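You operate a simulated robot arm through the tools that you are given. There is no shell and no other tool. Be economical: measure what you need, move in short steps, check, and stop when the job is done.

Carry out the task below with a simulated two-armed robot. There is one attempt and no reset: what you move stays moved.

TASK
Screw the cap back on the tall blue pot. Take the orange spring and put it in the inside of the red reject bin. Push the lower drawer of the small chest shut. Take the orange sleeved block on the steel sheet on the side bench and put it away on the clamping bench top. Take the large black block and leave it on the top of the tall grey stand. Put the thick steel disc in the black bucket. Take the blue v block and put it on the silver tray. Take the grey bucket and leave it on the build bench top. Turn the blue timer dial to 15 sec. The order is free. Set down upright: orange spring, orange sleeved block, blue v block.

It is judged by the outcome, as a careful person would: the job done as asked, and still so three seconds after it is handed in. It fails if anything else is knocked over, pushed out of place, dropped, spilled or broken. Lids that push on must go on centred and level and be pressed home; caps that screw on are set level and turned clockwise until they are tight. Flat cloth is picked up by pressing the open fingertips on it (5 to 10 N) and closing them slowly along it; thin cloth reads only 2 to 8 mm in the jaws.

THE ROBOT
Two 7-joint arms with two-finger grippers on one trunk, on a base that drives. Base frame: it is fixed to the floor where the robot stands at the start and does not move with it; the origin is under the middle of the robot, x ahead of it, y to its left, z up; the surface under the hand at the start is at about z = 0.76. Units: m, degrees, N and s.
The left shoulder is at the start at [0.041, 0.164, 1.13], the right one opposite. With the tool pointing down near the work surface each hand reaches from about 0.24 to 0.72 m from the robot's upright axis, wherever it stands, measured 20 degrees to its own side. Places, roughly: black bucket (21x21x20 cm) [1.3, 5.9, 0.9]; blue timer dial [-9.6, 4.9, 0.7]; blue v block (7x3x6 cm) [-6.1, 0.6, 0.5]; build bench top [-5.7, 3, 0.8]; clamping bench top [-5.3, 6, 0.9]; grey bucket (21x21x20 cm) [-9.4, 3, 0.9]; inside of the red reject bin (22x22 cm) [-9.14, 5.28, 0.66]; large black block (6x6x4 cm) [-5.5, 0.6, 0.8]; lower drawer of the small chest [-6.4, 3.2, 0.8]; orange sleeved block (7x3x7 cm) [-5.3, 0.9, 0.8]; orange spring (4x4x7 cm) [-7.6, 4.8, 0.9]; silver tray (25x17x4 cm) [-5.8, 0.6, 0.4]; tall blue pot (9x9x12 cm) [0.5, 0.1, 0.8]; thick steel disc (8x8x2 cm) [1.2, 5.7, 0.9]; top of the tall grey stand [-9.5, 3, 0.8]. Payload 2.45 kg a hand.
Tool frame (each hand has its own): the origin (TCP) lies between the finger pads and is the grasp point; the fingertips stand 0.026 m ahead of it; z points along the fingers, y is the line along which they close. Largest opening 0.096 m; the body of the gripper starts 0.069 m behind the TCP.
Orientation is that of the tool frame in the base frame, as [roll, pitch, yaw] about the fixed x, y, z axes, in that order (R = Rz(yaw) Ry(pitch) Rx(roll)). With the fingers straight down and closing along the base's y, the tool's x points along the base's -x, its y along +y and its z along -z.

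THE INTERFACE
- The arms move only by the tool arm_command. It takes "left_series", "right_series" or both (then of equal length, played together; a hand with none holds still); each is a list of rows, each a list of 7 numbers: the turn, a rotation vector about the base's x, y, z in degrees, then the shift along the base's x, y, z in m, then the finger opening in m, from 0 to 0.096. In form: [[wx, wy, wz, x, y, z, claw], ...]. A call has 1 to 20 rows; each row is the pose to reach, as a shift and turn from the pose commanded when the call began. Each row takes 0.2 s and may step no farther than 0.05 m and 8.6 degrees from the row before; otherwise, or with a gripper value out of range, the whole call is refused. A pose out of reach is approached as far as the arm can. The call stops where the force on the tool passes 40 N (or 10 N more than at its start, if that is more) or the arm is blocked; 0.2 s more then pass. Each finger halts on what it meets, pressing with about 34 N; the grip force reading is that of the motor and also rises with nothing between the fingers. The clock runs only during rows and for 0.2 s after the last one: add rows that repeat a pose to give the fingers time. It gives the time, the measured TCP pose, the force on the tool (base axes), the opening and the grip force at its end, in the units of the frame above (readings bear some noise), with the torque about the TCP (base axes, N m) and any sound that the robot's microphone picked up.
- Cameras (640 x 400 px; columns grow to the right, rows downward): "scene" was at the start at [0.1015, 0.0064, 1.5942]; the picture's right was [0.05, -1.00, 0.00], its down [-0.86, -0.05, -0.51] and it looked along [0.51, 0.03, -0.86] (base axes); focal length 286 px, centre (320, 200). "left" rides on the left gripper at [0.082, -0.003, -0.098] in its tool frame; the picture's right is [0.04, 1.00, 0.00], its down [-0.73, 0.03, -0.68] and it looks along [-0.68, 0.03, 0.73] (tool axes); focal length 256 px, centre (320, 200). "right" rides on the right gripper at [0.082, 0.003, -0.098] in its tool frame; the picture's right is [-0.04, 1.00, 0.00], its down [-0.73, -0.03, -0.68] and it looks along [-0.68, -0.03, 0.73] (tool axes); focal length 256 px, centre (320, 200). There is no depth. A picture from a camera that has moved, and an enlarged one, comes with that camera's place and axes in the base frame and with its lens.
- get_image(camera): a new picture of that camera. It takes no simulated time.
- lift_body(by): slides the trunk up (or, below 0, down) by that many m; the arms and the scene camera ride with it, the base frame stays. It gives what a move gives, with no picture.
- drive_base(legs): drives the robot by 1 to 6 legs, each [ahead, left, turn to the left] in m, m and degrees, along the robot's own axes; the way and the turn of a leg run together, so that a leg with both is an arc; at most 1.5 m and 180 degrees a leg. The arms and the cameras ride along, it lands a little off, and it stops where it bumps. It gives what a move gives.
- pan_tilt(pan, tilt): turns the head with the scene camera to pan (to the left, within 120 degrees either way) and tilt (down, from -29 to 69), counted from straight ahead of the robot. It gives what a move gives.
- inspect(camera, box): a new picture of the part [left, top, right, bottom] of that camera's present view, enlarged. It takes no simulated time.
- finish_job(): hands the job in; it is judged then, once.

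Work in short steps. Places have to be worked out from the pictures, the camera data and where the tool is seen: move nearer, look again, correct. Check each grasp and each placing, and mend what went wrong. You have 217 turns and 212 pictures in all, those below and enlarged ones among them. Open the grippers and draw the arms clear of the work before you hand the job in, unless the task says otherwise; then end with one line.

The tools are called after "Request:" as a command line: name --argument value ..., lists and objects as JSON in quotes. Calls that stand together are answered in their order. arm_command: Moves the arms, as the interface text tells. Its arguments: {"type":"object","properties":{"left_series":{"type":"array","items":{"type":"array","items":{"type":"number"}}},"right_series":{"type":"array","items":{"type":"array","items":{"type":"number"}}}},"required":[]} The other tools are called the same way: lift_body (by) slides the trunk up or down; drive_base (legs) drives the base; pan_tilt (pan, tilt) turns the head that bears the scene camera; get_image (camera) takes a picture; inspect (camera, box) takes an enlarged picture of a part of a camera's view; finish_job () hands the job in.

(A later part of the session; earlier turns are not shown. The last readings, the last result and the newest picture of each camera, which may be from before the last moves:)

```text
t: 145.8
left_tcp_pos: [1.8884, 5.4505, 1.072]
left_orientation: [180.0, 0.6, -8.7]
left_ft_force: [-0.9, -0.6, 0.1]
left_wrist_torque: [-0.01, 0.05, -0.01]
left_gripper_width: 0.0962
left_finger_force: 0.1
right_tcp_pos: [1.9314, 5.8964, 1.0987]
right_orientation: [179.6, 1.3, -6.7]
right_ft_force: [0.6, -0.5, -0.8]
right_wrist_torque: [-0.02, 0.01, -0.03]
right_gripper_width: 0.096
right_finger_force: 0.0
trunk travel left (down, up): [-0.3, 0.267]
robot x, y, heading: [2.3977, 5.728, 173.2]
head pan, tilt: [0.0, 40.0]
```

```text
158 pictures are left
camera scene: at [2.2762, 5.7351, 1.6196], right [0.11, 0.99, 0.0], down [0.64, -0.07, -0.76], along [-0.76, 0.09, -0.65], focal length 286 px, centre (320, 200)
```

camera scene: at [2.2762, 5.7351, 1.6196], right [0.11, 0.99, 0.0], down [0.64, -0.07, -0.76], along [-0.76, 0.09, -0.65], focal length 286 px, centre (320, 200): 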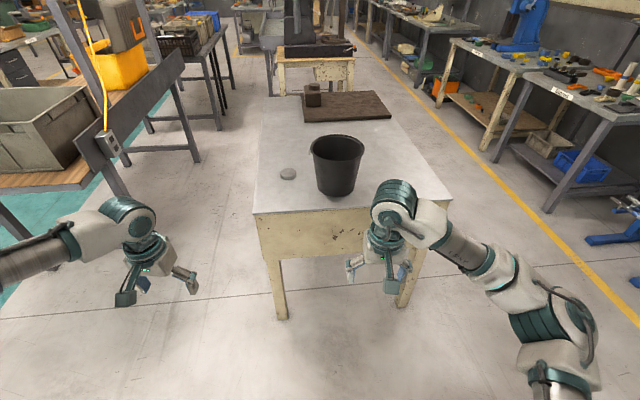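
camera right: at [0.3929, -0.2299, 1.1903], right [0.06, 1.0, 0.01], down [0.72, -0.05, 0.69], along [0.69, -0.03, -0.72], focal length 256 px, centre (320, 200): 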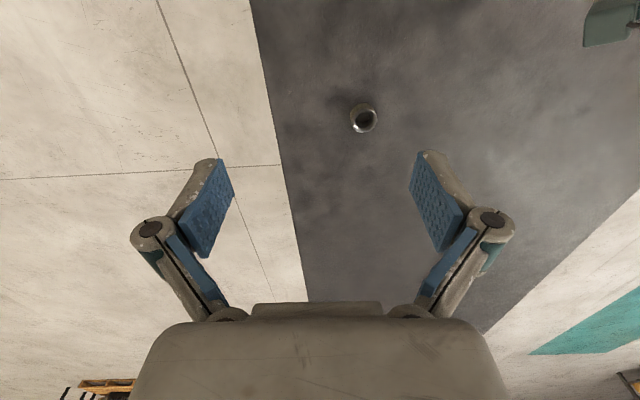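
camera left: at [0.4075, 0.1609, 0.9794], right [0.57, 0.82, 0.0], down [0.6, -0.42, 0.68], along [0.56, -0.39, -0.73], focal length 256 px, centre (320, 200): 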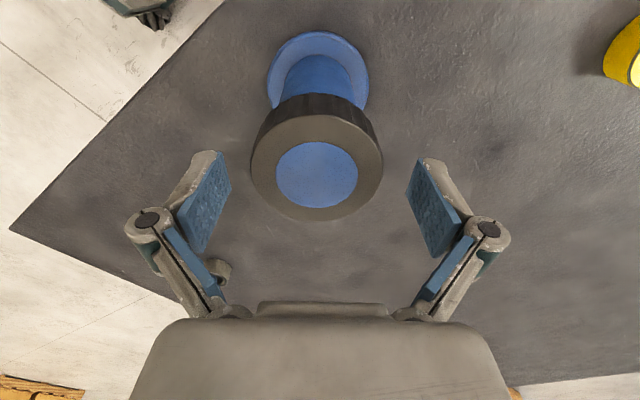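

The disc is near (1.205, 5.716), the bucket near (1.28, 5.92) and the table top at about 0.85. I'll raise the trunk for clearance, then move in.

Request:
lift_body --by 0.12

Request:
drive_base --legs '[[0, 0, 7], [0.58, -0.2, 0]]'

Request:
pan_tilt --pan 0 --tilt 58

Request:
get_image --camera "scene"

```text
t: 147.3
left_tcp_pos: [1.8876, 5.4499, 1.1907]
left_orientation: [179.9, 0.6, -8.7]
left_ft_force: [-0.3, 0.2, -0.1]
left_wrist_torque: [0.0, -0.01, -0.01]
left_gripper_width: 0.096
left_finger_force: 0.1
right_tcp_pos: [1.9313, 5.8968, 1.2185]
right_orientation: [179.6, 1.4, -6.7]
right_ft_force: [-0.7, -0.8, -0.3]
right_wrist_torque: [0.02, 0.01, 0.01]
right_gripper_width: 0.0964
right_finger_force: 0.0
trunk travel left (down, up): [-0.42, 0.147]
robot x, y, heading: [2.3944, 5.7204, 173.5]
head pan, tilt: [0.0, 40.0]
```

```text
t: 151.2
left_tcp_pos: [1.3683, 5.587, 1.1906]
left_orientation: [180.0, 0.6, -1.6]
left_ft_force: [-0.4, 0.4, -0.8]
left_wrist_torque: [0.05, 0.0, 0.01]
left_gripper_width: 0.096
left_finger_force: 0.0
right_tcp_pos: [1.3558, 6.0359, 1.2194]
right_orientation: [179.6, 1.5, 0.4]
right_ft_force: [0.4, -0.2, 0.5]
right_wrist_torque: [-0.02, 0.0, 0.0]
right_gripper_width: 0.0961
right_finger_force: 0.1
trunk travel left (down, up): [-0.42, 0.147]
robot x, y, heading: [1.8419, 5.9234, -179.4]
head pan, tilt: [0.0, 40.0]
```

```text
t: 152.1
left_tcp_pos: [1.3711, 5.586, 1.1917]
left_orientation: [-180.0, 0.7, -1.6]
left_ft_force: [0.6, 0.3, 0.1]
left_wrist_torque: [0.03, 0.03, -0.02]
left_gripper_width: 0.0959
left_finger_force: 0.0
right_tcp_pos: [1.3587, 6.0355, 1.2213]
right_orientation: [179.5, 1.5, 0.3]
right_ft_force: [0.1, 1.4, -0.5]
right_wrist_torque: [0.01, -0.04, 0.02]
right_gripper_width: 0.0958
right_finger_force: 0.1
trunk travel left (down, up): [-0.42, 0.147]
robot x, y, heading: [1.8378, 5.9238, -179.3]
head pan, tilt: [0.0, 58.0]
```

```text
157 pictures are left
camera scene: at [1.7736, 5.9147, 1.7154], right [-0.01, 1.0, 0.0], down [0.85, 0.01, -0.53], along [-0.53, 0.0, -0.85], focal length 286 px, centre (320, 200)
```

scene: 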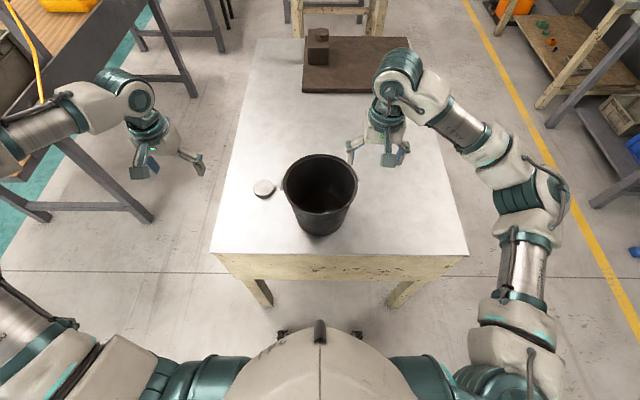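

The disc is near (1.194, 5.713) and the bucket near (1.305, 5.915). I'll bring the left hand above the disc.

Request:
arm_command --left_series '[[0, 0, 0, -0.03, 0.015, -0.02, 0.096], [0, 0, 0, -0.06, 0.03, -0.04, 0.096], [0, 0, 0, -0.09, 0.05, -0.06, 0.096], [0, 0, 0, -0.12, 0.07, -0.08, 0.096], [0, 0, 0, -0.15, 0.1, -0.11, 0.096], [0, 0, 0, -0.177, 0.127, -0.14, 0.096], [0, 0, 0, -0.177, 0.127, -0.18, 0.096], [0, 0, 0, -0.177, 0.127, -0.21, 0.096], [0, 0, 0, -0.177, 0.127, -0.21, 0.096]]'

Request:
get_image --camera "left"

```text
refused: row 5 steps farther than a row can; nothing moved
```

```text
156 pictures are left
camera left: at [1.4553, 5.5871, 1.2896], right [0.01, -1.0, 0.0], down [-0.73, -0.01, 0.69], along [-0.69, -0.01, -0.73], focal length 256 px, centre (320, 200)
```

left: 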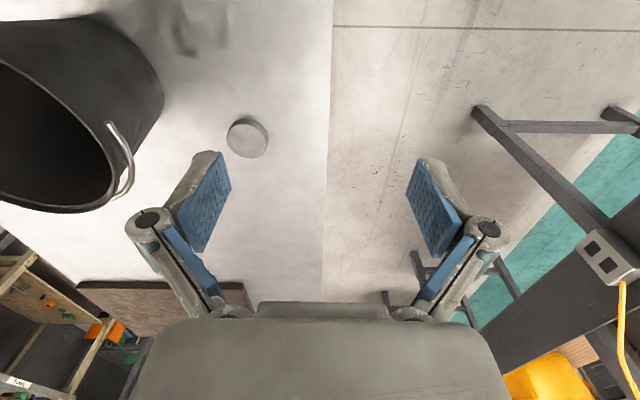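

One step was too long and nothing moved; the left view refines the disc to (1.205, 5.716). I'll resend with shorter steps.

Request:
arm_command --left_series '[[0, 0, 0, -0.03, 0.015, -0.02, 0.096], [0, 0, 0, -0.06, 0.03, -0.04, 0.096], [0, 0, 0, -0.09, 0.05, -0.06, 0.096], [0, 0, 0, -0.115, 0.075, -0.08, 0.096], [0, 0, 0, -0.14, 0.1, -0.1, 0.096], [0, 0, 0, -0.166, 0.13, -0.12, 0.096], [0, 0, 0, -0.166, 0.13, -0.16, 0.096], [0, 0, 0, -0.166, 0.13, -0.2, 0.096], [0, 0, 0, -0.166, 0.13, -0.23, 0.096], [0, 0, 0, -0.166, 0.13, -0.23, 0.096]]'

Request:
get_image --camera "left"

```text
t: 154.3
left_tcp_pos: [1.2884, 5.6699, 1.0089]
left_orientation: [179.9, 0.9, -1.6]
left_ft_force: [0.3, -0.6, -0.7]
left_wrist_torque: [-0.02, 0.0, 0.01]
left_gripper_width: 0.0961
left_finger_force: 0.0
left hand out of reach, approached as far as the arm can: row 5, 6, 7, 8, 9, 10
right_tcp_pos: [1.3574, 6.0375, 1.2198]
right_orientation: [179.6, 1.6, 0.3]
right_ft_force: [0.3, 0.1, -0.1]
right_wrist_torque: [0.02, -0.01, 0.03]
right_gripper_width: 0.096
right_finger_force: 0.0
trunk travel left (down, up): [-0.42, 0.147]
robot x, y, heading: [1.8377, 5.9197, -179.6]
head pan, tilt: [0.0, 58.0]
```

```text
155 pictures are left
camera left: at [1.3729, 5.673, 1.1065], right [0.01, -1.0, 0.0], down [-0.72, -0.01, 0.69], along [-0.69, -0.01, -0.72], focal length 256 px, centre (320, 200)
```

left: 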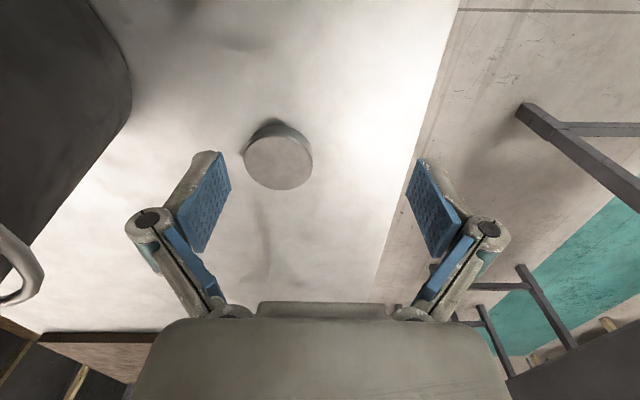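

The arm falls short by about 8 cm here. I'll roll the base forward 0.09 m, which is still clear of the table edge.

Request:
drive_base --legs '[[0.09, 0, 0]]'

Request:
arm_command --left_series '[[0, 0, 0, 0, 0.02, 0, 0.096], [0, 0, 0, 0, 0.04, 0, 0.096], [0, 0, 0, 0, 0.04, 0, 0.096], [0, 0, 0, 0, 0.04, 0, 0.096], [0, 0, 0, 0, 0.04, 0, 0.096], [0, 0, 0, 0, 0.04, 0, 0.096], [0, 0, 0, 0, 0.04, 0, 0.096], [0, 0, 0, 0, 0.04, 0, 0.096], [0, 0, 0, 0, 0.04, 0, 0.096], [0, 0, 0, 0, 0.04, 0, 0.096]]'

Request:
get_image --camera "left"

```text
t: 155.4
left_tcp_pos: [1.2003, 5.6709, 1.0104]
left_orientation: [179.9, 1.1, -1.7]
left_ft_force: [-0.3, 0.5, 0.9]
left_wrist_torque: [0.06, -0.05, 0.01]
left_gripper_width: 0.0957
left_finger_force: 0.0
right_tcp_pos: [1.2705, 6.0366, 1.2223]
right_orientation: [179.5, 1.7, 0.3]
right_ft_force: [-0.1, 0.7, -0.8]
right_wrist_torque: [-0.01, 0.0, -0.02]
right_gripper_width: 0.0959
right_finger_force: 0.0
trunk travel left (down, up): [-0.42, 0.147]
robot x, y, heading: [1.7509, 5.9207, -179.3]
head pan, tilt: [0.0, 58.0]
```

```text
t: 157.6
left_tcp_pos: [1.2132, 5.7005, 1.0206]
left_orientation: [179.9, 1.1, -1.7]
left_ft_force: [-0.6, 0.1, 0.4]
left_wrist_torque: [0.0, -0.01, 0.0]
left_gripper_width: 0.096
left_finger_force: 0.1
left hand out of reach, approached as far as the arm can: row 1, 2, 3, 4, 5, 6, 7, 8, 9, 10
right_tcp_pos: [1.271, 6.0365, 1.2225]
right_orientation: [179.5, 1.8, 0.3]
right_ft_force: [-0.4, 0.1, 0.8]
right_wrist_torque: [0.0, 0.01, -0.01]
right_gripper_width: 0.0961
right_finger_force: 0.1
trunk travel left (down, up): [-0.42, 0.147]
robot x, y, heading: [1.747, 5.9232, -179.5]
head pan, tilt: [0.0, 58.0]
```

```text
154 pictures are left
camera left: at [1.2979, 5.7008, 1.1159], right [0.01, -1.0, 0.0], down [-0.72, -0.01, 0.69], along [-0.69, -0.01, -0.72], focal length 256 px, centre (320, 200)
```

left: 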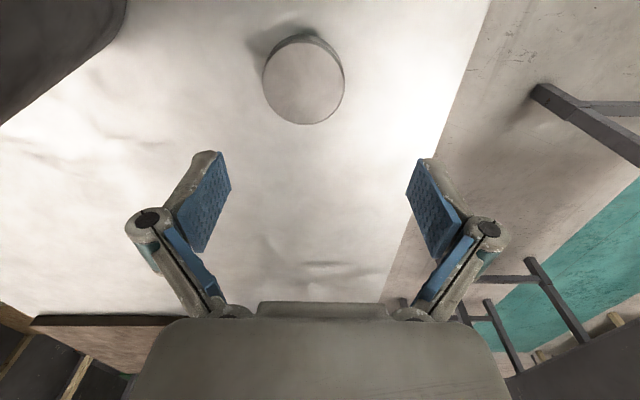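

It seems the arm reaches further when the hand is well below the shoulder. I'll try descending towards the disc from here.

Request:
arm_command --left_series '[[0, 1, 0, 0, 0.0, -0.03, 0.096], [0, 1, 0, 0, 0.005, -0.06, 0.096], [0, 1, 0, -0.004, 0.01, -0.09, 0.096], [0, 1, 0, -0.007, 0.017, -0.1, 0.096], [0, 1, 0, -0.007, 0.017, -0.1, 0.096]]'

Request:
get_image --camera "left"

```text
t: 158.8
left_tcp_pos: [1.2402, 5.6821, 0.9559]
left_orientation: [179.9, 2.0, -1.7]
left_ft_force: [-0.1, -0.1, 0.8]
left_wrist_torque: [0.01, -0.01, 0.02]
left_gripper_width: 0.0962
left_finger_force: 0.1
left hand out of reach, approached as far as the arm can: row 1, 2, 3, 4, 5
right_tcp_pos: [1.2717, 6.0377, 1.2225]
right_orientation: [179.5, 1.7, 0.4]
right_ft_force: [-0.7, 0.2, 0.4]
right_wrist_torque: [0.01, 0.0, 0.02]
right_gripper_width: 0.0959
right_finger_force: 0.1
trunk travel left (down, up): [-0.42, 0.147]
robot x, y, heading: [1.751, 5.9219, -179.5]
head pan, tilt: [0.0, 58.0]
```

```text
153 pictures are left
camera left: at [1.3269, 5.6826, 1.0507], right [0.01, -1.0, 0.0], down [-0.71, -0.01, 0.7], along [-0.7, -0.01, -0.71], focal length 256 px, centre (320, 200)
```

left: 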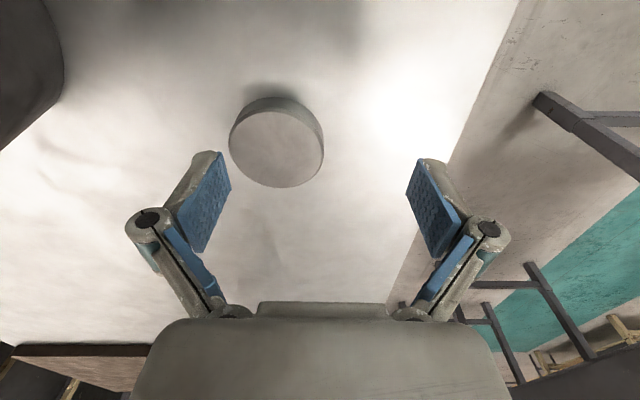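

Reach actually improves with the shoulder lower. I'll lift both hands relative to the trunk, then lower the trunk.

Request:
arm_command --left_series '[[0, -1, 0, 0.01, 0, 0.04, 0.096], [0, -1, 0, 0.01, 0, 0.08, 0.096], [0, -1, 0, 0.01, 0, 0.12, 0.096], [0, -1, 0, 0.01, 0, 0.16, 0.096]]' --right_series '[[0, 0, 0, 0.02, 0.02, 0.04, 0.096], [0, 0, 0, 0.04, 0.04, 0.08, 0.096], [0, 0, 0, 0.06, 0.06, 0.12, 0.096], [0, 0, 0, 0.08, 0.08, 0.15, 0.096]]'

Request:
lift_body --by -0.18

Request:
arm_command --left_series '[[0, 0, 0, -0.02, 0.01, 0.0, 0.096], [0, 0, 0, -0.04, 0.036, 0, 0.096], [0, 0, 0, -0.045, 0.036, 0, 0.096], [0, 0, 0, -0.045, 0.036, 0, 0.096]]'

Request:
get_image --camera "left"

Request:
get_image --camera "scene"

```text
t: 159.8
left_tcp_pos: [1.2556, 5.6825, 1.1215]
left_orientation: [180.0, 1.1, -1.6]
left_ft_force: [0.4, -1.0, 0.8]
left_wrist_torque: [0.02, 0.01, 0.05]
left_gripper_width: 0.0958
left_finger_force: 0.1
right_tcp_pos: [1.3548, 6.1161, 1.3729]
right_orientation: [179.5, 1.9, 0.2]
right_ft_force: [1.0, 0.3, 0.3]
right_wrist_torque: [-0.02, 0.01, 0.01]
right_gripper_width: 0.0961
right_finger_force: 0.1
trunk travel left (down, up): [-0.42, 0.147]
robot x, y, heading: [1.7526, 5.9223, -179.8]
head pan, tilt: [0.0, 58.0]
```

```text
t: 161.8
left_tcp_pos: [1.2516, 5.6855, 0.9392]
left_orientation: [179.9, 1.0, -1.7]
left_ft_force: [0.6, -0.3, -0.4]
left_wrist_torque: [0.03, 0.0, -0.01]
left_gripper_width: 0.0958
left_finger_force: 0.2
right_tcp_pos: [1.3527, 6.1181, 1.1921]
right_orientation: [179.5, 1.9, 0.3]
right_ft_force: [-0.3, 0.4, 0.2]
right_wrist_torque: [0.03, 0.0, -0.02]
right_gripper_width: 0.0961
right_finger_force: 0.0
trunk travel left (down, up): [-0.24, 0.327]
robot x, y, heading: [1.7481, 5.9216, -179.6]
head pan, tilt: [0.0, 58.0]
```

```text
t: 162.8
left_tcp_pos: [1.2052, 5.7225, 0.9392]
left_orientation: [179.9, 0.8, -1.6]
left_ft_force: [-0.5, -0.6, -0.3]
left_wrist_torque: [-0.01, -0.01, -0.02]
left_gripper_width: 0.0957
left_finger_force: 0.1
right_tcp_pos: [1.351, 6.1182, 1.1907]
right_orientation: [179.3, 1.7, 0.2]
right_ft_force: [0.3, -0.9, -0.1]
right_wrist_torque: [0.0, 0.0, -0.02]
right_gripper_width: 0.0962
right_finger_force: 0.0
trunk travel left (down, up): [-0.24, 0.327]
robot x, y, heading: [1.7489, 5.9182, -179.4]
head pan, tilt: [0.0, 58.0]
```

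```text
152 pictures are left
camera left: at [1.2895, 5.7225, 1.0358], right [0.01, -1.0, 0.0], down [-0.72, -0.01, 0.69], along [-0.69, -0.01, -0.72], focal length 256 px, centre (320, 200)
```

left: 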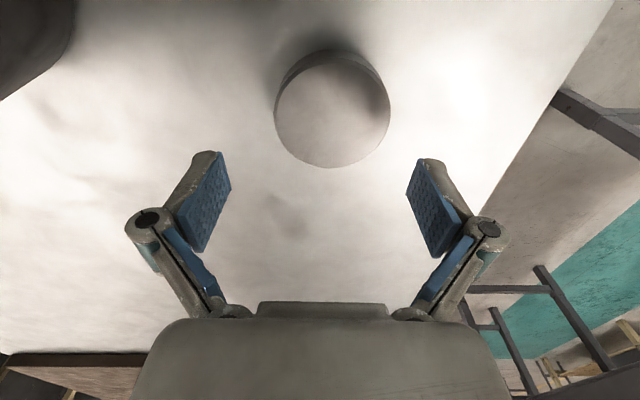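

```text
151 pictures are left
camera scene: at [1.605, 5.9182, 1.5336], right [-0.01, 1.0, 0.0], down [0.85, 0.01, -0.53], along [-0.53, 0.0, -0.85], focal length 286 px, centre (320, 200)
```

scene: 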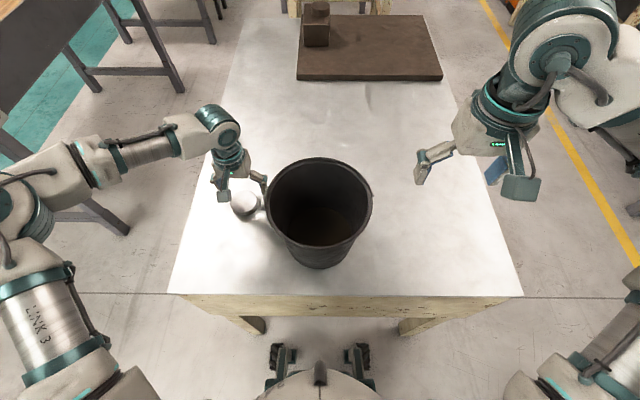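

Reached. The disc is at (1.211, 5.713) with its top at about 0.868; I'll centre, descend and close.

Request:
arm_command --left_series '[[0, -0.8, 0, 0.006, -0.009, -0.01, 0.096], [0, -0.8, 0, 0.006, -0.009, -0.03, 0.096], [0, -0.8, 0, 0.006, -0.009, -0.045, 0.096], [0, -0.8, 0, 0.006, -0.009, -0.057, 0.096], [0, -0.8, 0, 0.006, -0.009, -0.057, 0.085], [0, -0.8, 0, 0.006, -0.009, -0.057, 0.07], [0, -0.8, 0, 0.006, -0.009, -0.057, 0.06], [0, -0.8, 0, 0.006, -0.009, -0.057, 0.06]]'

Request:
get_image --camera "left"

```text
t: 164.5
left_tcp_pos: [1.2118, 5.7155, 0.8903]
left_orientation: [-179.9, 0.8, -1.8]
left_ft_force: [7.0, 4.9, 15.5]
left_wrist_torque: [-0.56, -0.3, 0.28]
left_gripper_width: 0.0703
left_finger_force: 34.0
right_tcp_pos: [1.355, 6.119, 1.1922]
right_orientation: [179.3, 1.8, 0.3]
right_ft_force: [-0.3, -0.6, -0.4]
right_wrist_torque: [0.04, 0.02, 0.01]
right_gripper_width: 0.0958
right_finger_force: 0.2
trunk travel left (down, up): [-0.24, 0.327]
robot x, y, heading: [1.747, 5.9201, -179.3]
head pan, tilt: [0.0, 58.0]
stopped in row 8 (left hand): the force on the tool passed its limit at 41 N (the readings are from after the stop); the commanded pose is now the measured one
```

```text
150 pictures are left
camera left: at [1.2966, 5.7166, 0.9873], right [0.01, -1.0, 0.0], down [-0.72, -0.01, 0.69], along [-0.69, -0.01, -0.72], focal length 256 px, centre (320, 200)
```

left: 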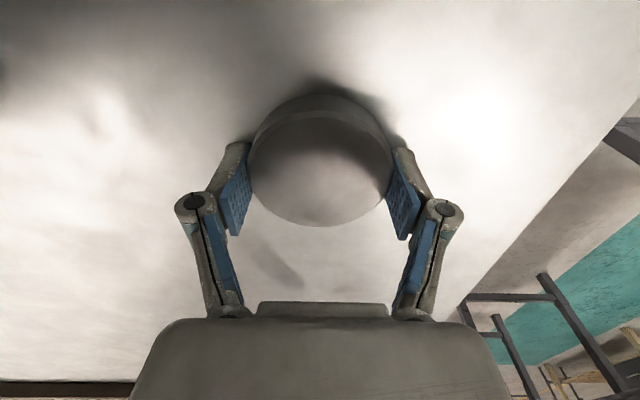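

The fingers closed to 0.070 with side loads, so this isn't a clean grip. I'll reopen and look again.

Request:
arm_command --left_series '[[0, 0, 0, 0, 0, 0.0, 0.085], [0, 0, 0, 0, 0, 0.0, 0.096], [0, 0, 0, 0, 0, 0.005, 0.096], [0, 0, 0, 0, 0, 0.01, 0.096]]'

Request:
get_image --camera "left"

Request:
inspect --camera "scene" --box '[200, 150, 320, 230]'

```text
t: 165.5
left_tcp_pos: [1.2118, 5.7148, 0.8983]
left_orientation: [-179.9, 0.7, -1.7]
left_ft_force: [-0.3, -0.4, 0.5]
left_wrist_torque: [0.0, -0.03, -0.03]
left_gripper_width: 0.0961
left_finger_force: 0.0
right_tcp_pos: [1.3516, 6.1184, 1.1931]
right_orientation: [179.4, 1.8, 0.2]
right_ft_force: [0.4, 1.0, 1.1]
right_wrist_torque: [-0.02, 0.02, -0.01]
right_gripper_width: 0.096
right_finger_force: 0.2
trunk travel left (down, up): [-0.24, 0.327]
robot x, y, heading: [1.7485, 5.9199, -179.6]
head pan, tilt: [0.0, 58.0]
```

```text
149 pictures are left
camera left: at [1.2956, 5.7149, 0.995], right [0.01, -1.0, 0.0], down [-0.73, -0.01, 0.69], along [-0.69, -0.01, -0.73], focal length 256 px, centre (320, 200)
```

left: 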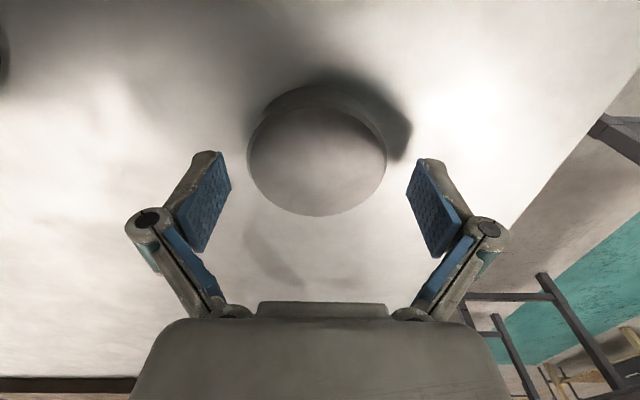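

```text
5.00 times, centred on (260, 190) of scene
camera zoom: at [1.6051, 5.9186, 1.5336], right [-0.01, 1.0, 0.0], down [0.85, 0.01, -0.53], along [-0.53, 0.0, -0.85], focal length 1432 px, centre (620, 250)
```

zoom: 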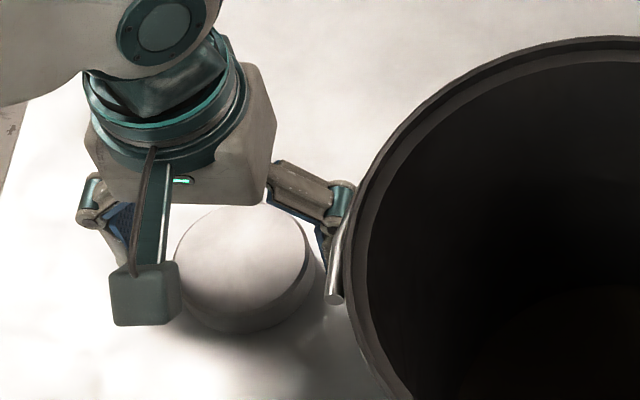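

The finger on the bucket side was probably touching the bucket's handle. I'll raise, turn the hand −65° so both fingers stay clear of the bucket, and then check.

Request:
arm_command --left_series '[[0, 0, 0, -0.003, 0, 0.03, 0.096], [0, 0, -8, -0.003, 0, 0.03, 0.096], [0, 0, -16, -0.003, 0, 0.03, 0.096], [0, 0, -24, -0.003, 0, 0.03, 0.096], [0, 0, -32, -0.003, 0, 0.03, 0.096], [0, 0, -40, -0.003, 0, 0.03, 0.096], [0, 0, -48, -0.003, 0, 0.03, 0.096], [0, 0, -56, -0.003, 0, 0.03, 0.096], [0, 0, -64, -0.003, 0, 0.03, 0.096], [0, 0, -64, -0.003, 0, 0.03, 0.096]]'

Request:
get_image --camera "left"

```text
t: 167.7
left_tcp_pos: [1.2079, 5.7144, 0.9282]
left_orientation: [-179.8, 0.7, -65.8]
left_ft_force: [-0.1, -0.1, 0.3]
left_wrist_torque: [0.02, 0.04, -0.01]
left_gripper_width: 0.0958
left_finger_force: 0.1
right_tcp_pos: [1.3525, 6.1189, 1.1918]
right_orientation: [179.5, 1.8, 0.4]
right_ft_force: [0.8, 0.7, -0.9]
right_wrist_torque: [-0.01, 0.01, 0.03]
right_gripper_width: 0.0961
right_finger_force: 0.1
trunk travel left (down, up): [-0.24, 0.327]
robot x, y, heading: [1.7512, 5.9255, -179.3]
head pan, tilt: [0.0, 58.0]
```

```text
147 pictures are left
camera left: at [1.2461, 5.6401, 1.0254], right [-0.9, -0.45, 0.0], down [-0.33, 0.65, 0.69], along [-0.31, 0.62, -0.73], focal length 256 px, centre (320, 200)
```

left: 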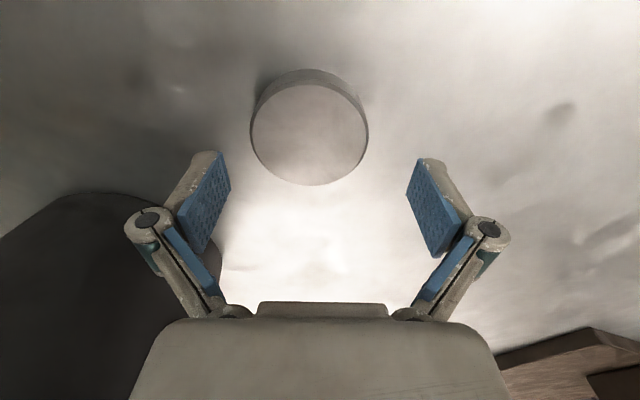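

The disc is at about (1.213, 5.720). I'll centre and lower, closing only once down.

Request:
arm_command --left_series '[[0, 0, 0, 0.006, 0.005, -0.01, 0.096], [0, 0, 0, 0.006, 0.005, -0.025, 0.096], [0, 0, 0, 0.006, 0.005, -0.035, 0.096], [0, 0, 0, 0.006, 0.005, -0.045, 0.096], [0, 0, 0, 0.006, 0.005, -0.048, 0.096]]'

Request:
get_image --camera "left"

```text
t: 168.9
left_tcp_pos: [1.2155, 5.7199, 0.8805]
left_orientation: [180.0, 0.8, -65.7]
left_ft_force: [-0.4, 0.4, 3.0]
left_wrist_torque: [-0.08, 0.06, -0.05]
left_gripper_width: 0.0963
left_finger_force: 0.0
right_tcp_pos: [1.3542, 6.119, 1.1932]
right_orientation: [179.5, 1.9, 0.3]
right_ft_force: [-0.2, -0.3, 0.1]
right_wrist_torque: [-0.04, 0.03, 0.01]
right_gripper_width: 0.0959
right_finger_force: 0.0
trunk travel left (down, up): [-0.24, 0.327]
robot x, y, heading: [1.7522, 5.9225, -179.6]
head pan, tilt: [0.0, 58.0]
```

```text
146 pictures are left
camera left: at [1.2533, 5.6453, 0.9778], right [-0.89, -0.45, 0.0], down [-0.33, 0.65, 0.69], along [-0.31, 0.62, -0.72], focal length 256 px, centre (320, 200)
```

left: 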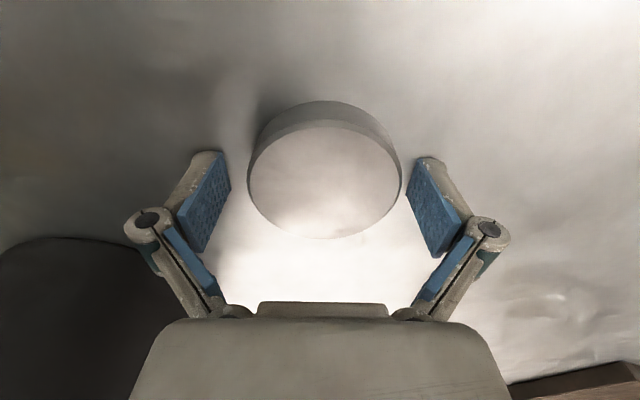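

The tips just touch the table. I'll raise 2 mm and close slowly.

Request:
arm_command --left_series '[[0, 0, 0, -0.001, 0, 0.002, 0.09], [0, 0, 0, -0.001, 0, 0.002, 0.08], [0, 0, 0, -0.001, 0, 0.002, 0.072], [0, 0, 0, -0.001, 0, 0.002, 0.068], [0, 0, 0, -0.001, 0, 0.002, 0.068]]'

Request:
get_image --camera "left"

```text
t: 169.7
left_tcp_pos: [1.2153, 5.7231, 0.8895]
left_orientation: [179.8, 1.0, -65.8]
left_ft_force: [6.0, 2.1, 27.6]
left_wrist_torque: [-0.06, -1.26, -0.05]
left_gripper_width: 0.0711
left_finger_force: 45.0
right_tcp_pos: [1.3563, 6.1198, 1.1943]
right_orientation: [179.4, 2.0, 0.2]
right_ft_force: [0.3, 0.9, 0.9]
right_wrist_torque: [0.0, -0.03, 0.04]
right_gripper_width: 0.0959
right_finger_force: 0.0
trunk travel left (down, up): [-0.24, 0.327]
robot x, y, heading: [1.7496, 5.9215, -179.4]
head pan, tilt: [0.0, 58.0]
stopped in row 3 (left hand): the force on the tool passed its limit at 48 N (the readings are from after the stop); the commanded pose is now the measured one
```

```text
145 pictures are left
camera left: at [1.2548, 5.6477, 0.987], right [-0.89, -0.45, 0.0], down [-0.32, 0.65, 0.69], along [-0.31, 0.62, -0.72], focal length 256 px, centre (320, 200)
```

left: 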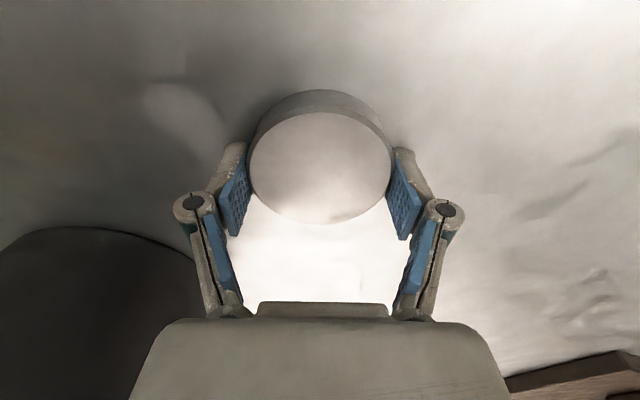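

Closing seems to push the fingertips down against the table, so the hand rode up to 0.89. The grip itself may be sound, so I'll lift gently and look.

Request:
arm_command --left_series '[[0, 0, 0, 0, 0, 0.003, 0.06], [0, 0, 0, 0, 0, 0.006, 0.06], [0, 0, 0, 0, 0, 0.015, 0.06], [0, 0, 0, 0, 0, 0.03, 0.06]]'

Request:
get_image --camera "left"

Request:
inspect --camera "scene" --box '[200, 150, 320, 230]'

```text
t: 170.7
left_tcp_pos: [1.2133, 5.7181, 0.9152]
left_orientation: [179.9, 0.8, -65.7]
left_ft_force: [1.0, -0.5, -2.2]
left_wrist_torque: [0.04, -0.01, -0.01]
left_gripper_width: 0.0709
left_finger_force: 33.9
right_tcp_pos: [1.3559, 6.1175, 1.195]
right_orientation: [179.4, 2.0, 0.3]
right_ft_force: [0.6, -0.6, -0.2]
right_wrist_torque: [0.0, 0.04, 0.0]
right_gripper_width: 0.0962
right_finger_force: 0.1
trunk travel left (down, up): [-0.24, 0.327]
robot x, y, heading: [1.7466, 5.916, -179.1]
head pan, tilt: [0.0, 58.0]
```

```text
144 pictures are left
camera left: at [1.2525, 5.6443, 1.0124], right [-0.89, -0.45, 0.0], down [-0.32, 0.65, 0.69], along [-0.31, 0.62, -0.72], focal length 256 px, centre (320, 200)
```

left: 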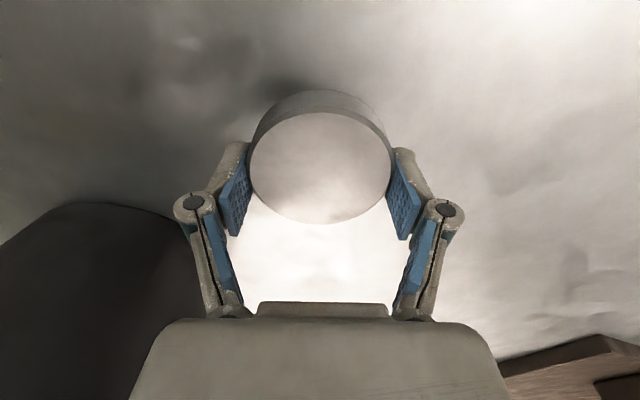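

```text
5.00 times, centred on (260, 190) of scene
camera zoom: at [1.6059, 5.9176, 1.5336], right [-0.01, 1.0, 0.0], down [0.85, 0.01, -0.53], along [-0.53, 0.0, -0.85], focal length 1432 px, centre (620, 250)
```

zoom: 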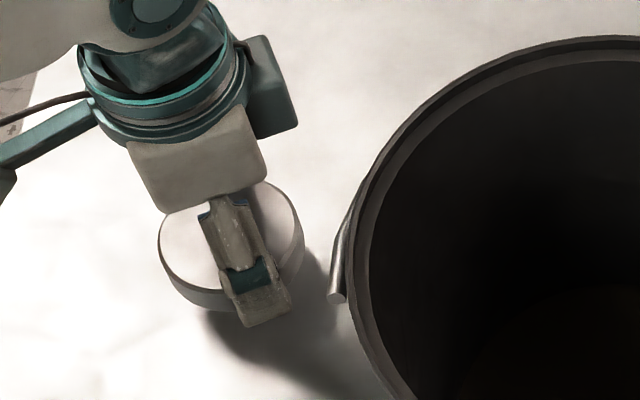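

The disc is held and lifted. I'll raise the trunk to clear the bucket rim and shift the base right so the bucket lies on the left arm's side.

Request:
lift_body --by 0.24

Request:
drive_base --legs '[[0, -0.21, 0]]'

Request:
arm_command --left_series '[[0, 0, 0, 0, 0, 0, 0.06], [0, 0, 0, 0, 0, 0, 0.06], [0, 0, 0, 0, 0, 0, 0.06], [0, 0, 0, 0, 0, 0, 0.06], [0, 0, 0, 0, 0, 0, 0.06], [0, 0, 0, 0, 0, 0, 0.06], [0, 0, 0, 0, 0, 0, 0.06], [0, 0, 0, 0, 0, 0, 0.06], [0, 0, 0, 0, 0, 0, 0.06], [0, 0, 0, 0, 0, 0, 0.06]]'

Request:
get_image --camera "scene"

Request:
get_image --camera "left"

```text
t: 173.2
left_tcp_pos: [1.2137, 5.7198, 1.1561]
left_orientation: [-180.0, 0.8, -65.7]
left_ft_force: [0.9, 0.4, -3.1]
left_wrist_torque: [0.01, -0.01, 0.01]
left_gripper_width: 0.0709
left_finger_force: 34.2
right_tcp_pos: [1.3547, 6.1181, 1.4335]
right_orientation: [179.5, 1.9, 0.2]
right_ft_force: [0.0, 0.0, 0.3]
right_wrist_torque: [0.01, 0.0, -0.03]
right_gripper_width: 0.096
right_finger_force: 0.2
trunk travel left (down, up): [-0.48, 0.087]
robot x, y, heading: [1.7496, 5.9211, -179.7]
head pan, tilt: [0.0, 58.0]
```

```text
t: 174.8
left_tcp_pos: [1.2123, 5.9058, 1.1521]
left_orientation: [-179.7, 1.6, -65.9]
left_ft_force: [-0.9, -1.2, -3.2]
left_wrist_torque: [0.13, -0.02, 0.04]
left_gripper_width: 0.0709
left_finger_force: 33.8
right_tcp_pos: [1.355, 6.2991, 1.4361]
right_orientation: [-179.5, 2.1, 0.1]
right_ft_force: [0.5, -0.6, -0.1]
right_wrist_torque: [0.01, 0.04, 0.01]
right_gripper_width: 0.0959
right_finger_force: 0.0
trunk travel left (down, up): [-0.48, 0.087]
robot x, y, heading: [1.7437, 6.1235, -179.7]
head pan, tilt: [0.0, 58.0]
```

```text
t: 177.2
left_tcp_pos: [1.2204, 5.9642, 1.1651]
left_orientation: [178.9, -0.7, -66.4]
left_ft_force: [0.1, -0.3, -3.1]
left_wrist_torque: [0.01, 0.03, -0.02]
left_gripper_width: 0.0709
left_finger_force: 34.3
right_tcp_pos: [1.3644, 6.3702, 1.4306]
right_orientation: [177.7, 2.2, -0.4]
right_ft_force: [0.8, 1.1, 0.4]
right_wrist_torque: [-0.05, 0.0, 0.02]
right_gripper_width: 0.0962
right_finger_force: 0.1
trunk travel left (down, up): [-0.48, 0.087]
robot x, y, heading: [1.7474, 6.1287, -180.1]
head pan, tilt: [0.0, 58.0]
stopped in row 10 (left hand): the arm was blocked; the commanded pose is now the measured one
```

```text
142 pictures are left
camera scene: at [1.6886, 6.1676, 1.7748], right [0.0, 1.0, -0.02], down [0.85, -0.01, -0.53], along [-0.53, -0.02, -0.85], focal length 286 px, centre (320, 200)
```

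scene: 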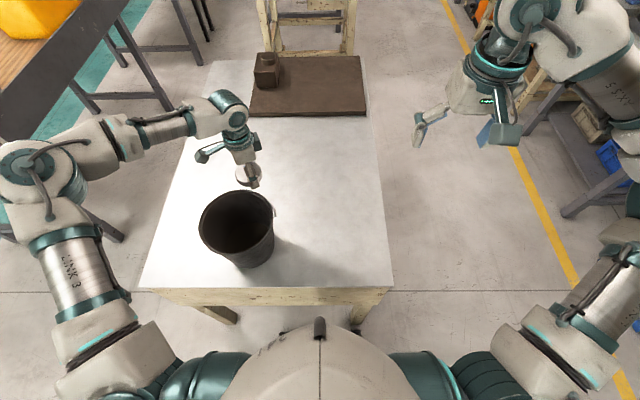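

```text
141 pictures are left
camera left: at [1.2575, 5.8935, 1.2639], right [-0.9, -0.44, 0.02], down [-0.31, 0.67, 0.67], along [-0.31, 0.6, -0.74], focal length 256 px, centre (320, 200)
```

left: 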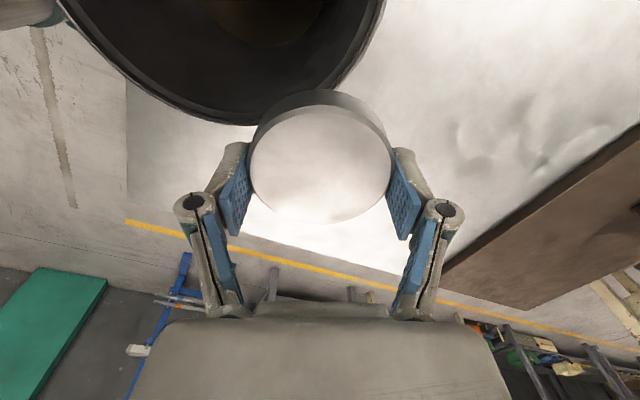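

The sideways move set the body swaying again. I'll hold until it settles.

Request:
arm_command --left_series '[[0, 0, 0, 0, 0, 0, 0.06], [0, 0, 0, 0, 0, 0, 0.06], [0, 0, 0, 0, 0, 0, 0.06], [0, 0, 0, 0, 0, 0, 0.06], [0, 0, 0, 0, 0, 0, 0.06], [0, 0, 0, 0, 0, 0, 0.06], [0, 0, 0, 0, 0, 0, 0.06], [0, 0, 0, 0, 0, 0, 0.06], [0, 0, 0, 0, 0, 0, 0.06], [0, 0, 0, 0, 0, 0, 0.06], [0, 0, 0, 0, 0, 0, 0.06], [0, 0, 0, 0, 0, 0, 0.06], [0, 0, 0, 0, 0, 0, 0.06], [0, 0, 0, 0, 0, 0, 0.06], [0, 0, 0, 0, 0, 0, 0.06], [0, 0, 0, 0, 0, 0, 0.06], [0, 0, 0, 0, 0, 0, 0.06], [0, 0, 0, 0, 0, 0, 0.06], [0, 0, 0, 0, 0, 0, 0.06], [0, 0, 0, 0, 0, 0, 0.06]]'

Request:
arm_command --left_series '[[0, 0, 0, 0, 0, 0, 0.06], [0, 0, 0, 0, 0, 0, 0.06], [0, 0, 0, 0, 0, 0, 0.06], [0, 0, 0, 0, 0, 0, 0.06], [0, 0, 0, 0, 0, 0, 0.06], [0, 0, 0, 0, 0, 0, 0.06], [0, 0, 0, 0, 0, 0, 0.06], [0, 0, 0, 0, 0, 0, 0.06], [0, 0, 0, 0, 0, 0, 0.06], [0, 0, 0, 0, 0, 0, 0.06], [0, 0, 0, 0, 0, 0, 0.06], [0, 0, 0, 0, 0, 0, 0.06], [0, 0, 0, 0, 0, 0, 0.06], [0, 0, 0, 0, 0, 0, 0.06], [0, 0, 0, 0, 0, 0, 0.06], [0, 0, 0, 0, 0, 0, 0.06], [0, 0, 0, 0, 0, 0, 0.06], [0, 0, 0, 0, 0, 0, 0.06], [0, 0, 0, 0, 0, 0, 0.06], [0, 0, 0, 0, 0, 0, 0.06]]'

Request:
arm_command --left_series '[[0, 0, 0, 0, 0, 0, 0.06], [0, 0, 0, 0, 0, 0, 0.06], [0, 0, 0, 0, 0, 0, 0.06], [0, 0, 0, 0, 0, 0, 0.06], [0, 0, 0, 0, 0, 0, 0.06], [0, 0, 0, 0, 0, 0, 0.06], [0, 0, 0, 0, 0, 0, 0.06], [0, 0, 0, 0, 0, 0, 0.06], [0, 0, 0, 0, 0, 0, 0.06], [0, 0, 0, 0, 0, 0, 0.06], [0, 0, 0, 0, 0, 0, 0.06], [0, 0, 0, 0, 0, 0, 0.06], [0, 0, 0, 0, 0, 0, 0.06], [0, 0, 0, 0, 0, 0, 0.06], [0, 0, 0, 0, 0, 0, 0.06], [0, 0, 0, 0, 0, 0, 0.06], [0, 0, 0, 0, 0, 0, 0.06], [0, 0, 0, 0, 0, 0, 0.06], [0, 0, 0, 0, 0, 0, 0.06], [0, 0, 0, 0, 0, 0, 0.06]]'

Request:
get_image --camera "scene"

```text
t: 181.6
left_tcp_pos: [1.2229, 5.9201, 1.1604]
left_orientation: [179.6, 1.0, -66.1]
left_ft_force: [-0.4, 0.6, -3.4]
left_wrist_torque: [0.05, 0.02, 0.01]
left_gripper_width: 0.0709
left_finger_force: 34.1
right_tcp_pos: [1.3683, 6.3166, 1.4393]
right_orientation: [179.7, 2.5, 0.2]
right_ft_force: [0.9, -0.6, 0.1]
right_wrist_torque: [0.06, 0.02, 0.02]
right_gripper_width: 0.0959
right_finger_force: 0.0
trunk travel left (down, up): [-0.48, 0.087]
robot x, y, heading: [1.7483, 6.1165, -179.7]
head pan, tilt: [0.0, 58.0]
stopped in row 20 (left hand): the arm was blocked; the commanded pose is now the measured one
```

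```text
t: 186.0
left_tcp_pos: [1.2254, 5.9529, 1.166]
left_orientation: [178.7, 0.1, -66.3]
left_ft_force: [0.5, -0.3, -3.4]
left_wrist_torque: [-0.01, 0.01, 0.02]
left_gripper_width: 0.0707
left_finger_force: 33.8
right_tcp_pos: [1.3732, 6.3537, 1.4356]
right_orientation: [178.5, 2.7, -0.2]
right_ft_force: [-0.9, -1.0, 0.0]
right_wrist_torque: [0.03, -0.01, -0.01]
right_gripper_width: 0.0959
right_finger_force: 0.1
trunk travel left (down, up): [-0.48, 0.087]
robot x, y, heading: [1.7462, 6.1263, -179.9]
head pan, tilt: [0.0, 58.0]
stopped in row 20 (left hand): the arm was blocked; the commanded pose is now the measured one
```

```text
t: 190.4
left_tcp_pos: [1.2293, 5.9342, 1.1672]
left_orientation: [178.9, 0.6, -66.3]
left_ft_force: [0.0, -0.5, -3.1]
left_wrist_torque: [-0.02, 0.0, 0.01]
left_gripper_width: 0.0704
left_finger_force: 33.8
right_tcp_pos: [1.3777, 6.3318, 1.4394]
right_orientation: [179.1, 2.9, -0.1]
right_ft_force: [-0.4, 0.4, -0.7]
right_wrist_torque: [-0.01, -0.01, 0.0]
right_gripper_width: 0.0963
right_finger_force: 0.0
trunk travel left (down, up): [-0.48, 0.087]
robot x, y, heading: [1.7513, 6.1166, -179.5]
head pan, tilt: [0.0, 58.0]
stopped in row 20 (left hand): the arm was blocked; the commanded pose is now the measured one
```

```text
140 pictures are left
camera scene: at [1.6886, 6.1017, 1.7752], right [0.0, 1.0, 0.01], down [0.85, 0.01, -0.53], along [-0.53, 0.01, -0.85], focal length 286 px, centre (320, 200)
```

scene: 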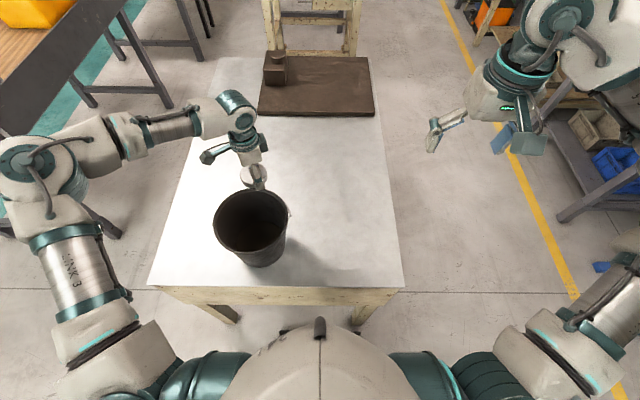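

Holding commands while swaying may be feeding the oscillation. I'll let time pass with head moves instead.

Request:
pan_tilt --pan 20 --tilt 58

Request:
pan_tilt --pan 0 --tilt 58

Request:
pan_tilt --pan 20 --tilt 58

Request:
pan_tilt --pan 0 --tilt 58

Request:
pan_tilt --pan 20 --tilt 58

Request:
pan_tilt --pan 0 --tilt 58

```text
t: 191.2
left_tcp_pos: [1.2291, 5.9172, 1.1655]
left_orientation: [179.1, 1.3, -65.9]
left_ft_force: [0.5, -1.6, -3.4]
left_wrist_torque: [0.1, -0.02, 0.05]
left_gripper_width: 0.0708
left_finger_force: 34.3
right_tcp_pos: [1.3765, 6.312, 1.4423]
right_orientation: [179.9, 2.9, 0.2]
right_ft_force: [1.2, -1.0, -0.2]
right_wrist_torque: [0.08, 0.02, 0.02]
right_gripper_width: 0.0961
right_finger_force: 0.1
trunk travel left (down, up): [-0.48, 0.087]
robot x, y, heading: [1.7474, 6.1178, -179.5]
head pan, tilt: [20.0, 58.0]
```

```text
t: 192.0
left_tcp_pos: [1.229, 5.9164, 1.1655]
left_orientation: [179.1, 1.3, -66.0]
left_ft_force: [-1.3, -0.6, -3.3]
left_wrist_torque: [0.09, -0.02, 0.05]
left_gripper_width: 0.0708
left_finger_force: 34.4
right_tcp_pos: [1.3766, 6.3112, 1.4431]
right_orientation: [179.8, 2.7, 0.1]
right_ft_force: [0.0, -0.1, 0.3]
right_wrist_torque: [0.05, 0.03, 0.02]
right_gripper_width: 0.0959
right_finger_force: 0.0
trunk travel left (down, up): [-0.48, 0.087]
robot x, y, heading: [1.7446, 6.1197, -179.9]
head pan, tilt: [0.0, 58.0]
```

```text
t: 192.8
left_tcp_pos: [1.2294, 5.9314, 1.1663]
left_orientation: [178.9, 0.7, -66.1]
left_ft_force: [-0.5, -0.8, -2.9]
left_wrist_torque: [0.01, 0.02, 0.02]
left_gripper_width: 0.0706
left_finger_force: 33.8
right_tcp_pos: [1.3772, 6.3288, 1.4407]
right_orientation: [179.2, 2.8, 0.1]
right_ft_force: [0.8, -0.4, -0.3]
right_wrist_torque: [0.0, -0.01, 0.03]
right_gripper_width: 0.0959
right_finger_force: 0.1
trunk travel left (down, up): [-0.48, 0.087]
robot x, y, heading: [1.7465, 6.1196, -180.1]
head pan, tilt: [20.0, 58.0]
```

```text
t: 193.7
left_tcp_pos: [1.2279, 5.9524, 1.1691]
left_orientation: [178.6, 0.0, -66.2]
left_ft_force: [-0.8, 0.2, -2.7]
left_wrist_torque: [-0.01, 0.01, -0.01]
left_gripper_width: 0.071
left_finger_force: 34.3
right_tcp_pos: [1.377, 6.3551, 1.4364]
right_orientation: [178.2, 2.7, -0.1]
right_ft_force: [-0.3, 0.3, 0.1]
right_wrist_torque: [-0.06, -0.03, 0.02]
right_gripper_width: 0.0959
right_finger_force: 0.0
trunk travel left (down, up): [-0.48, 0.087]
robot x, y, heading: [1.751, 6.1234, -180.0]
head pan, tilt: [0.0, 58.0]
```

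```text
t: 194.5
left_tcp_pos: [1.2279, 5.9625, 1.17]
left_orientation: [178.4, -0.4, -66.2]
left_ft_force: [-0.2, 0.1, -2.5]
left_wrist_torque: [0.0, 0.0, 0.0]
left_gripper_width: 0.0707
left_finger_force: 33.7
right_tcp_pos: [1.3761, 6.3667, 1.4353]
right_orientation: [177.9, 2.8, -0.2]
right_ft_force: [-0.1, 0.2, -0.6]
right_wrist_torque: [0.0, 0.0, 0.0]
right_gripper_width: 0.0962
right_finger_force: 0.0
trunk travel left (down, up): [-0.48, 0.087]
robot x, y, heading: [1.7461, 6.1257, -179.8]
head pan, tilt: [20.0, 58.0]
```

```text
t: 195.3
left_tcp_pos: [1.2282, 5.954, 1.1699]
left_orientation: [178.6, 0.0, -66.4]
left_ft_force: [0.0, 0.5, -2.7]
left_wrist_torque: [-0.05, 0.0, -0.02]
left_gripper_width: 0.0705
left_finger_force: 33.3
right_tcp_pos: [1.3767, 6.3565, 1.4363]
right_orientation: [178.3, 2.8, -0.3]
right_ft_force: [-0.5, -0.1, 0.3]
right_wrist_torque: [-0.05, -0.05, -0.01]
right_gripper_width: 0.0961
right_finger_force: 0.0
trunk travel left (down, up): [-0.48, 0.087]
robot x, y, heading: [1.7493, 6.1266, -180.0]
head pan, tilt: [0.0, 58.0]
```

Sway is worse with the trunk high. I'll raise the left hand relative to the body and bring the trunk down in two stages.

Request:
arm_command --left_series '[[0, 0, 0, 0.02, 0, 0.03, 0.06], [0, 0, 0, 0.04, 0, 0.06, 0.06], [0, 0, 0, 0.06, 0, 0.09, 0.06], [0, 0, 0, 0.08, 0, 0.12, 0.06]]'

Request:
lift_body --by -0.13

Request:
pan_tilt --pan 20 --tilt 58

Request:
pan_tilt --pan 0 --tilt 58

Request:
pan_tilt --pan 20 --tilt 58

Request:
pan_tilt --pan 0 --tilt 58

```text
t: 196.3
left_tcp_pos: [1.3095, 5.9584, 1.2903]
left_orientation: [178.4, -0.3, -66.4]
left_ft_force: [0.6, 0.3, -3.6]
left_wrist_torque: [-0.03, 0.04, 0.01]
left_gripper_width: 0.0706
left_finger_force: 34.7
right_tcp_pos: [1.3793, 6.3609, 1.4367]
right_orientation: [178.1, 2.9, -0.2]
right_ft_force: [0.1, -0.1, 0.3]
right_wrist_torque: [-0.04, 0.0, -0.03]
right_gripper_width: 0.0958
right_finger_force: 0.1
trunk travel left (down, up): [-0.48, 0.087]
robot x, y, heading: [1.7483, 6.1248, -180.0]
head pan, tilt: [0.0, 58.0]
```

```text
t: 197.9
left_tcp_pos: [1.3097, 5.9066, 1.1536]
left_orientation: [179.3, 1.8, -66.0]
left_ft_force: [0.0, -0.9, -3.1]
left_wrist_torque: [0.14, -0.01, 0.03]
left_gripper_width: 0.0706
left_finger_force: 34.1
right_tcp_pos: [1.3775, 6.3017, 1.3145]
right_orientation: [-179.8, 2.9, 0.2]
right_ft_force: [-0.5, -1.9, 1.0]
right_wrist_torque: [0.14, 0.06, 0.04]
right_gripper_width: 0.0961
right_finger_force: 0.1
trunk travel left (down, up): [-0.35, 0.217]
robot x, y, heading: [1.747, 6.1215, -179.7]
head pan, tilt: [0.0, 58.0]
```

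```text
t: 198.8
left_tcp_pos: [1.3081, 5.9055, 1.1535]
left_orientation: [179.3, 1.8, -66.0]
left_ft_force: [-0.1, -0.7, -3.4]
left_wrist_torque: [0.07, -0.05, 0.01]
left_gripper_width: 0.0708
left_finger_force: 34.2
right_tcp_pos: [1.377, 6.3017, 1.3135]
right_orientation: [-179.6, 2.9, 0.4]
right_ft_force: [-0.4, -1.0, -0.9]
right_wrist_torque: [0.04, 0.01, 0.01]
right_gripper_width: 0.0958
right_finger_force: 0.0
trunk travel left (down, up): [-0.35, 0.217]
robot x, y, heading: [1.7477, 6.1144, -179.9]
head pan, tilt: [20.0, 58.0]
```

```text
t: 199.6
left_tcp_pos: [1.3093, 5.916, 1.1539]
left_orientation: [179.3, 1.4, -66.1]
left_ft_force: [0.0, -0.7, -3.6]
left_wrist_torque: [0.08, 0.0, -0.01]
left_gripper_width: 0.0707
left_finger_force: 33.9
right_tcp_pos: [1.3767, 6.3123, 1.3116]
right_orientation: [179.8, 2.8, 0.2]
right_ft_force: [0.0, -0.6, 0.1]
right_wrist_torque: [0.08, 0.03, 0.02]
right_gripper_width: 0.0961
right_finger_force: 0.1
trunk travel left (down, up): [-0.35, 0.217]
robot x, y, heading: [1.7508, 6.1123, -179.8]
head pan, tilt: [0.0, 58.0]
```

```text
t: 200.4
left_tcp_pos: [1.3082, 5.9339, 1.1562]
left_orientation: [179.0, 0.6, -66.1]
left_ft_force: [-0.6, 0.2, -3.1]
left_wrist_torque: [-0.01, 0.0, -0.02]
left_gripper_width: 0.0707
left_finger_force: 34.2
right_tcp_pos: [1.377, 6.3333, 1.3085]
right_orientation: [179.1, 2.8, -0.1]
right_ft_force: [0.1, -0.4, 0.7]
right_wrist_torque: [0.02, 0.0, 0.0]
right_gripper_width: 0.0961
right_finger_force: 0.0
trunk travel left (down, up): [-0.35, 0.217]
robot x, y, heading: [1.7465, 6.1207, -179.7]
head pan, tilt: [20.0, 58.0]
```

```text
t: 201.2
left_tcp_pos: [1.3083, 5.9571, 1.1598]
left_orientation: [178.5, -0.3, -66.2]
left_ft_force: [0.3, 0.8, -2.5]
left_wrist_torque: [0.0, 0.02, 0.0]
left_gripper_width: 0.0707
left_finger_force: 33.8
right_tcp_pos: [1.3765, 6.3597, 1.3047]
right_orientation: [178.2, 2.9, -0.3]
right_ft_force: [0.2, 0.3, 0.1]
right_wrist_torque: [-0.07, 0.03, -0.05]
right_gripper_width: 0.0958
right_finger_force: 0.1
trunk travel left (down, up): [-0.35, 0.217]
robot x, y, heading: [1.7497, 6.1264, -179.6]
head pan, tilt: [0.0, 58.0]
```

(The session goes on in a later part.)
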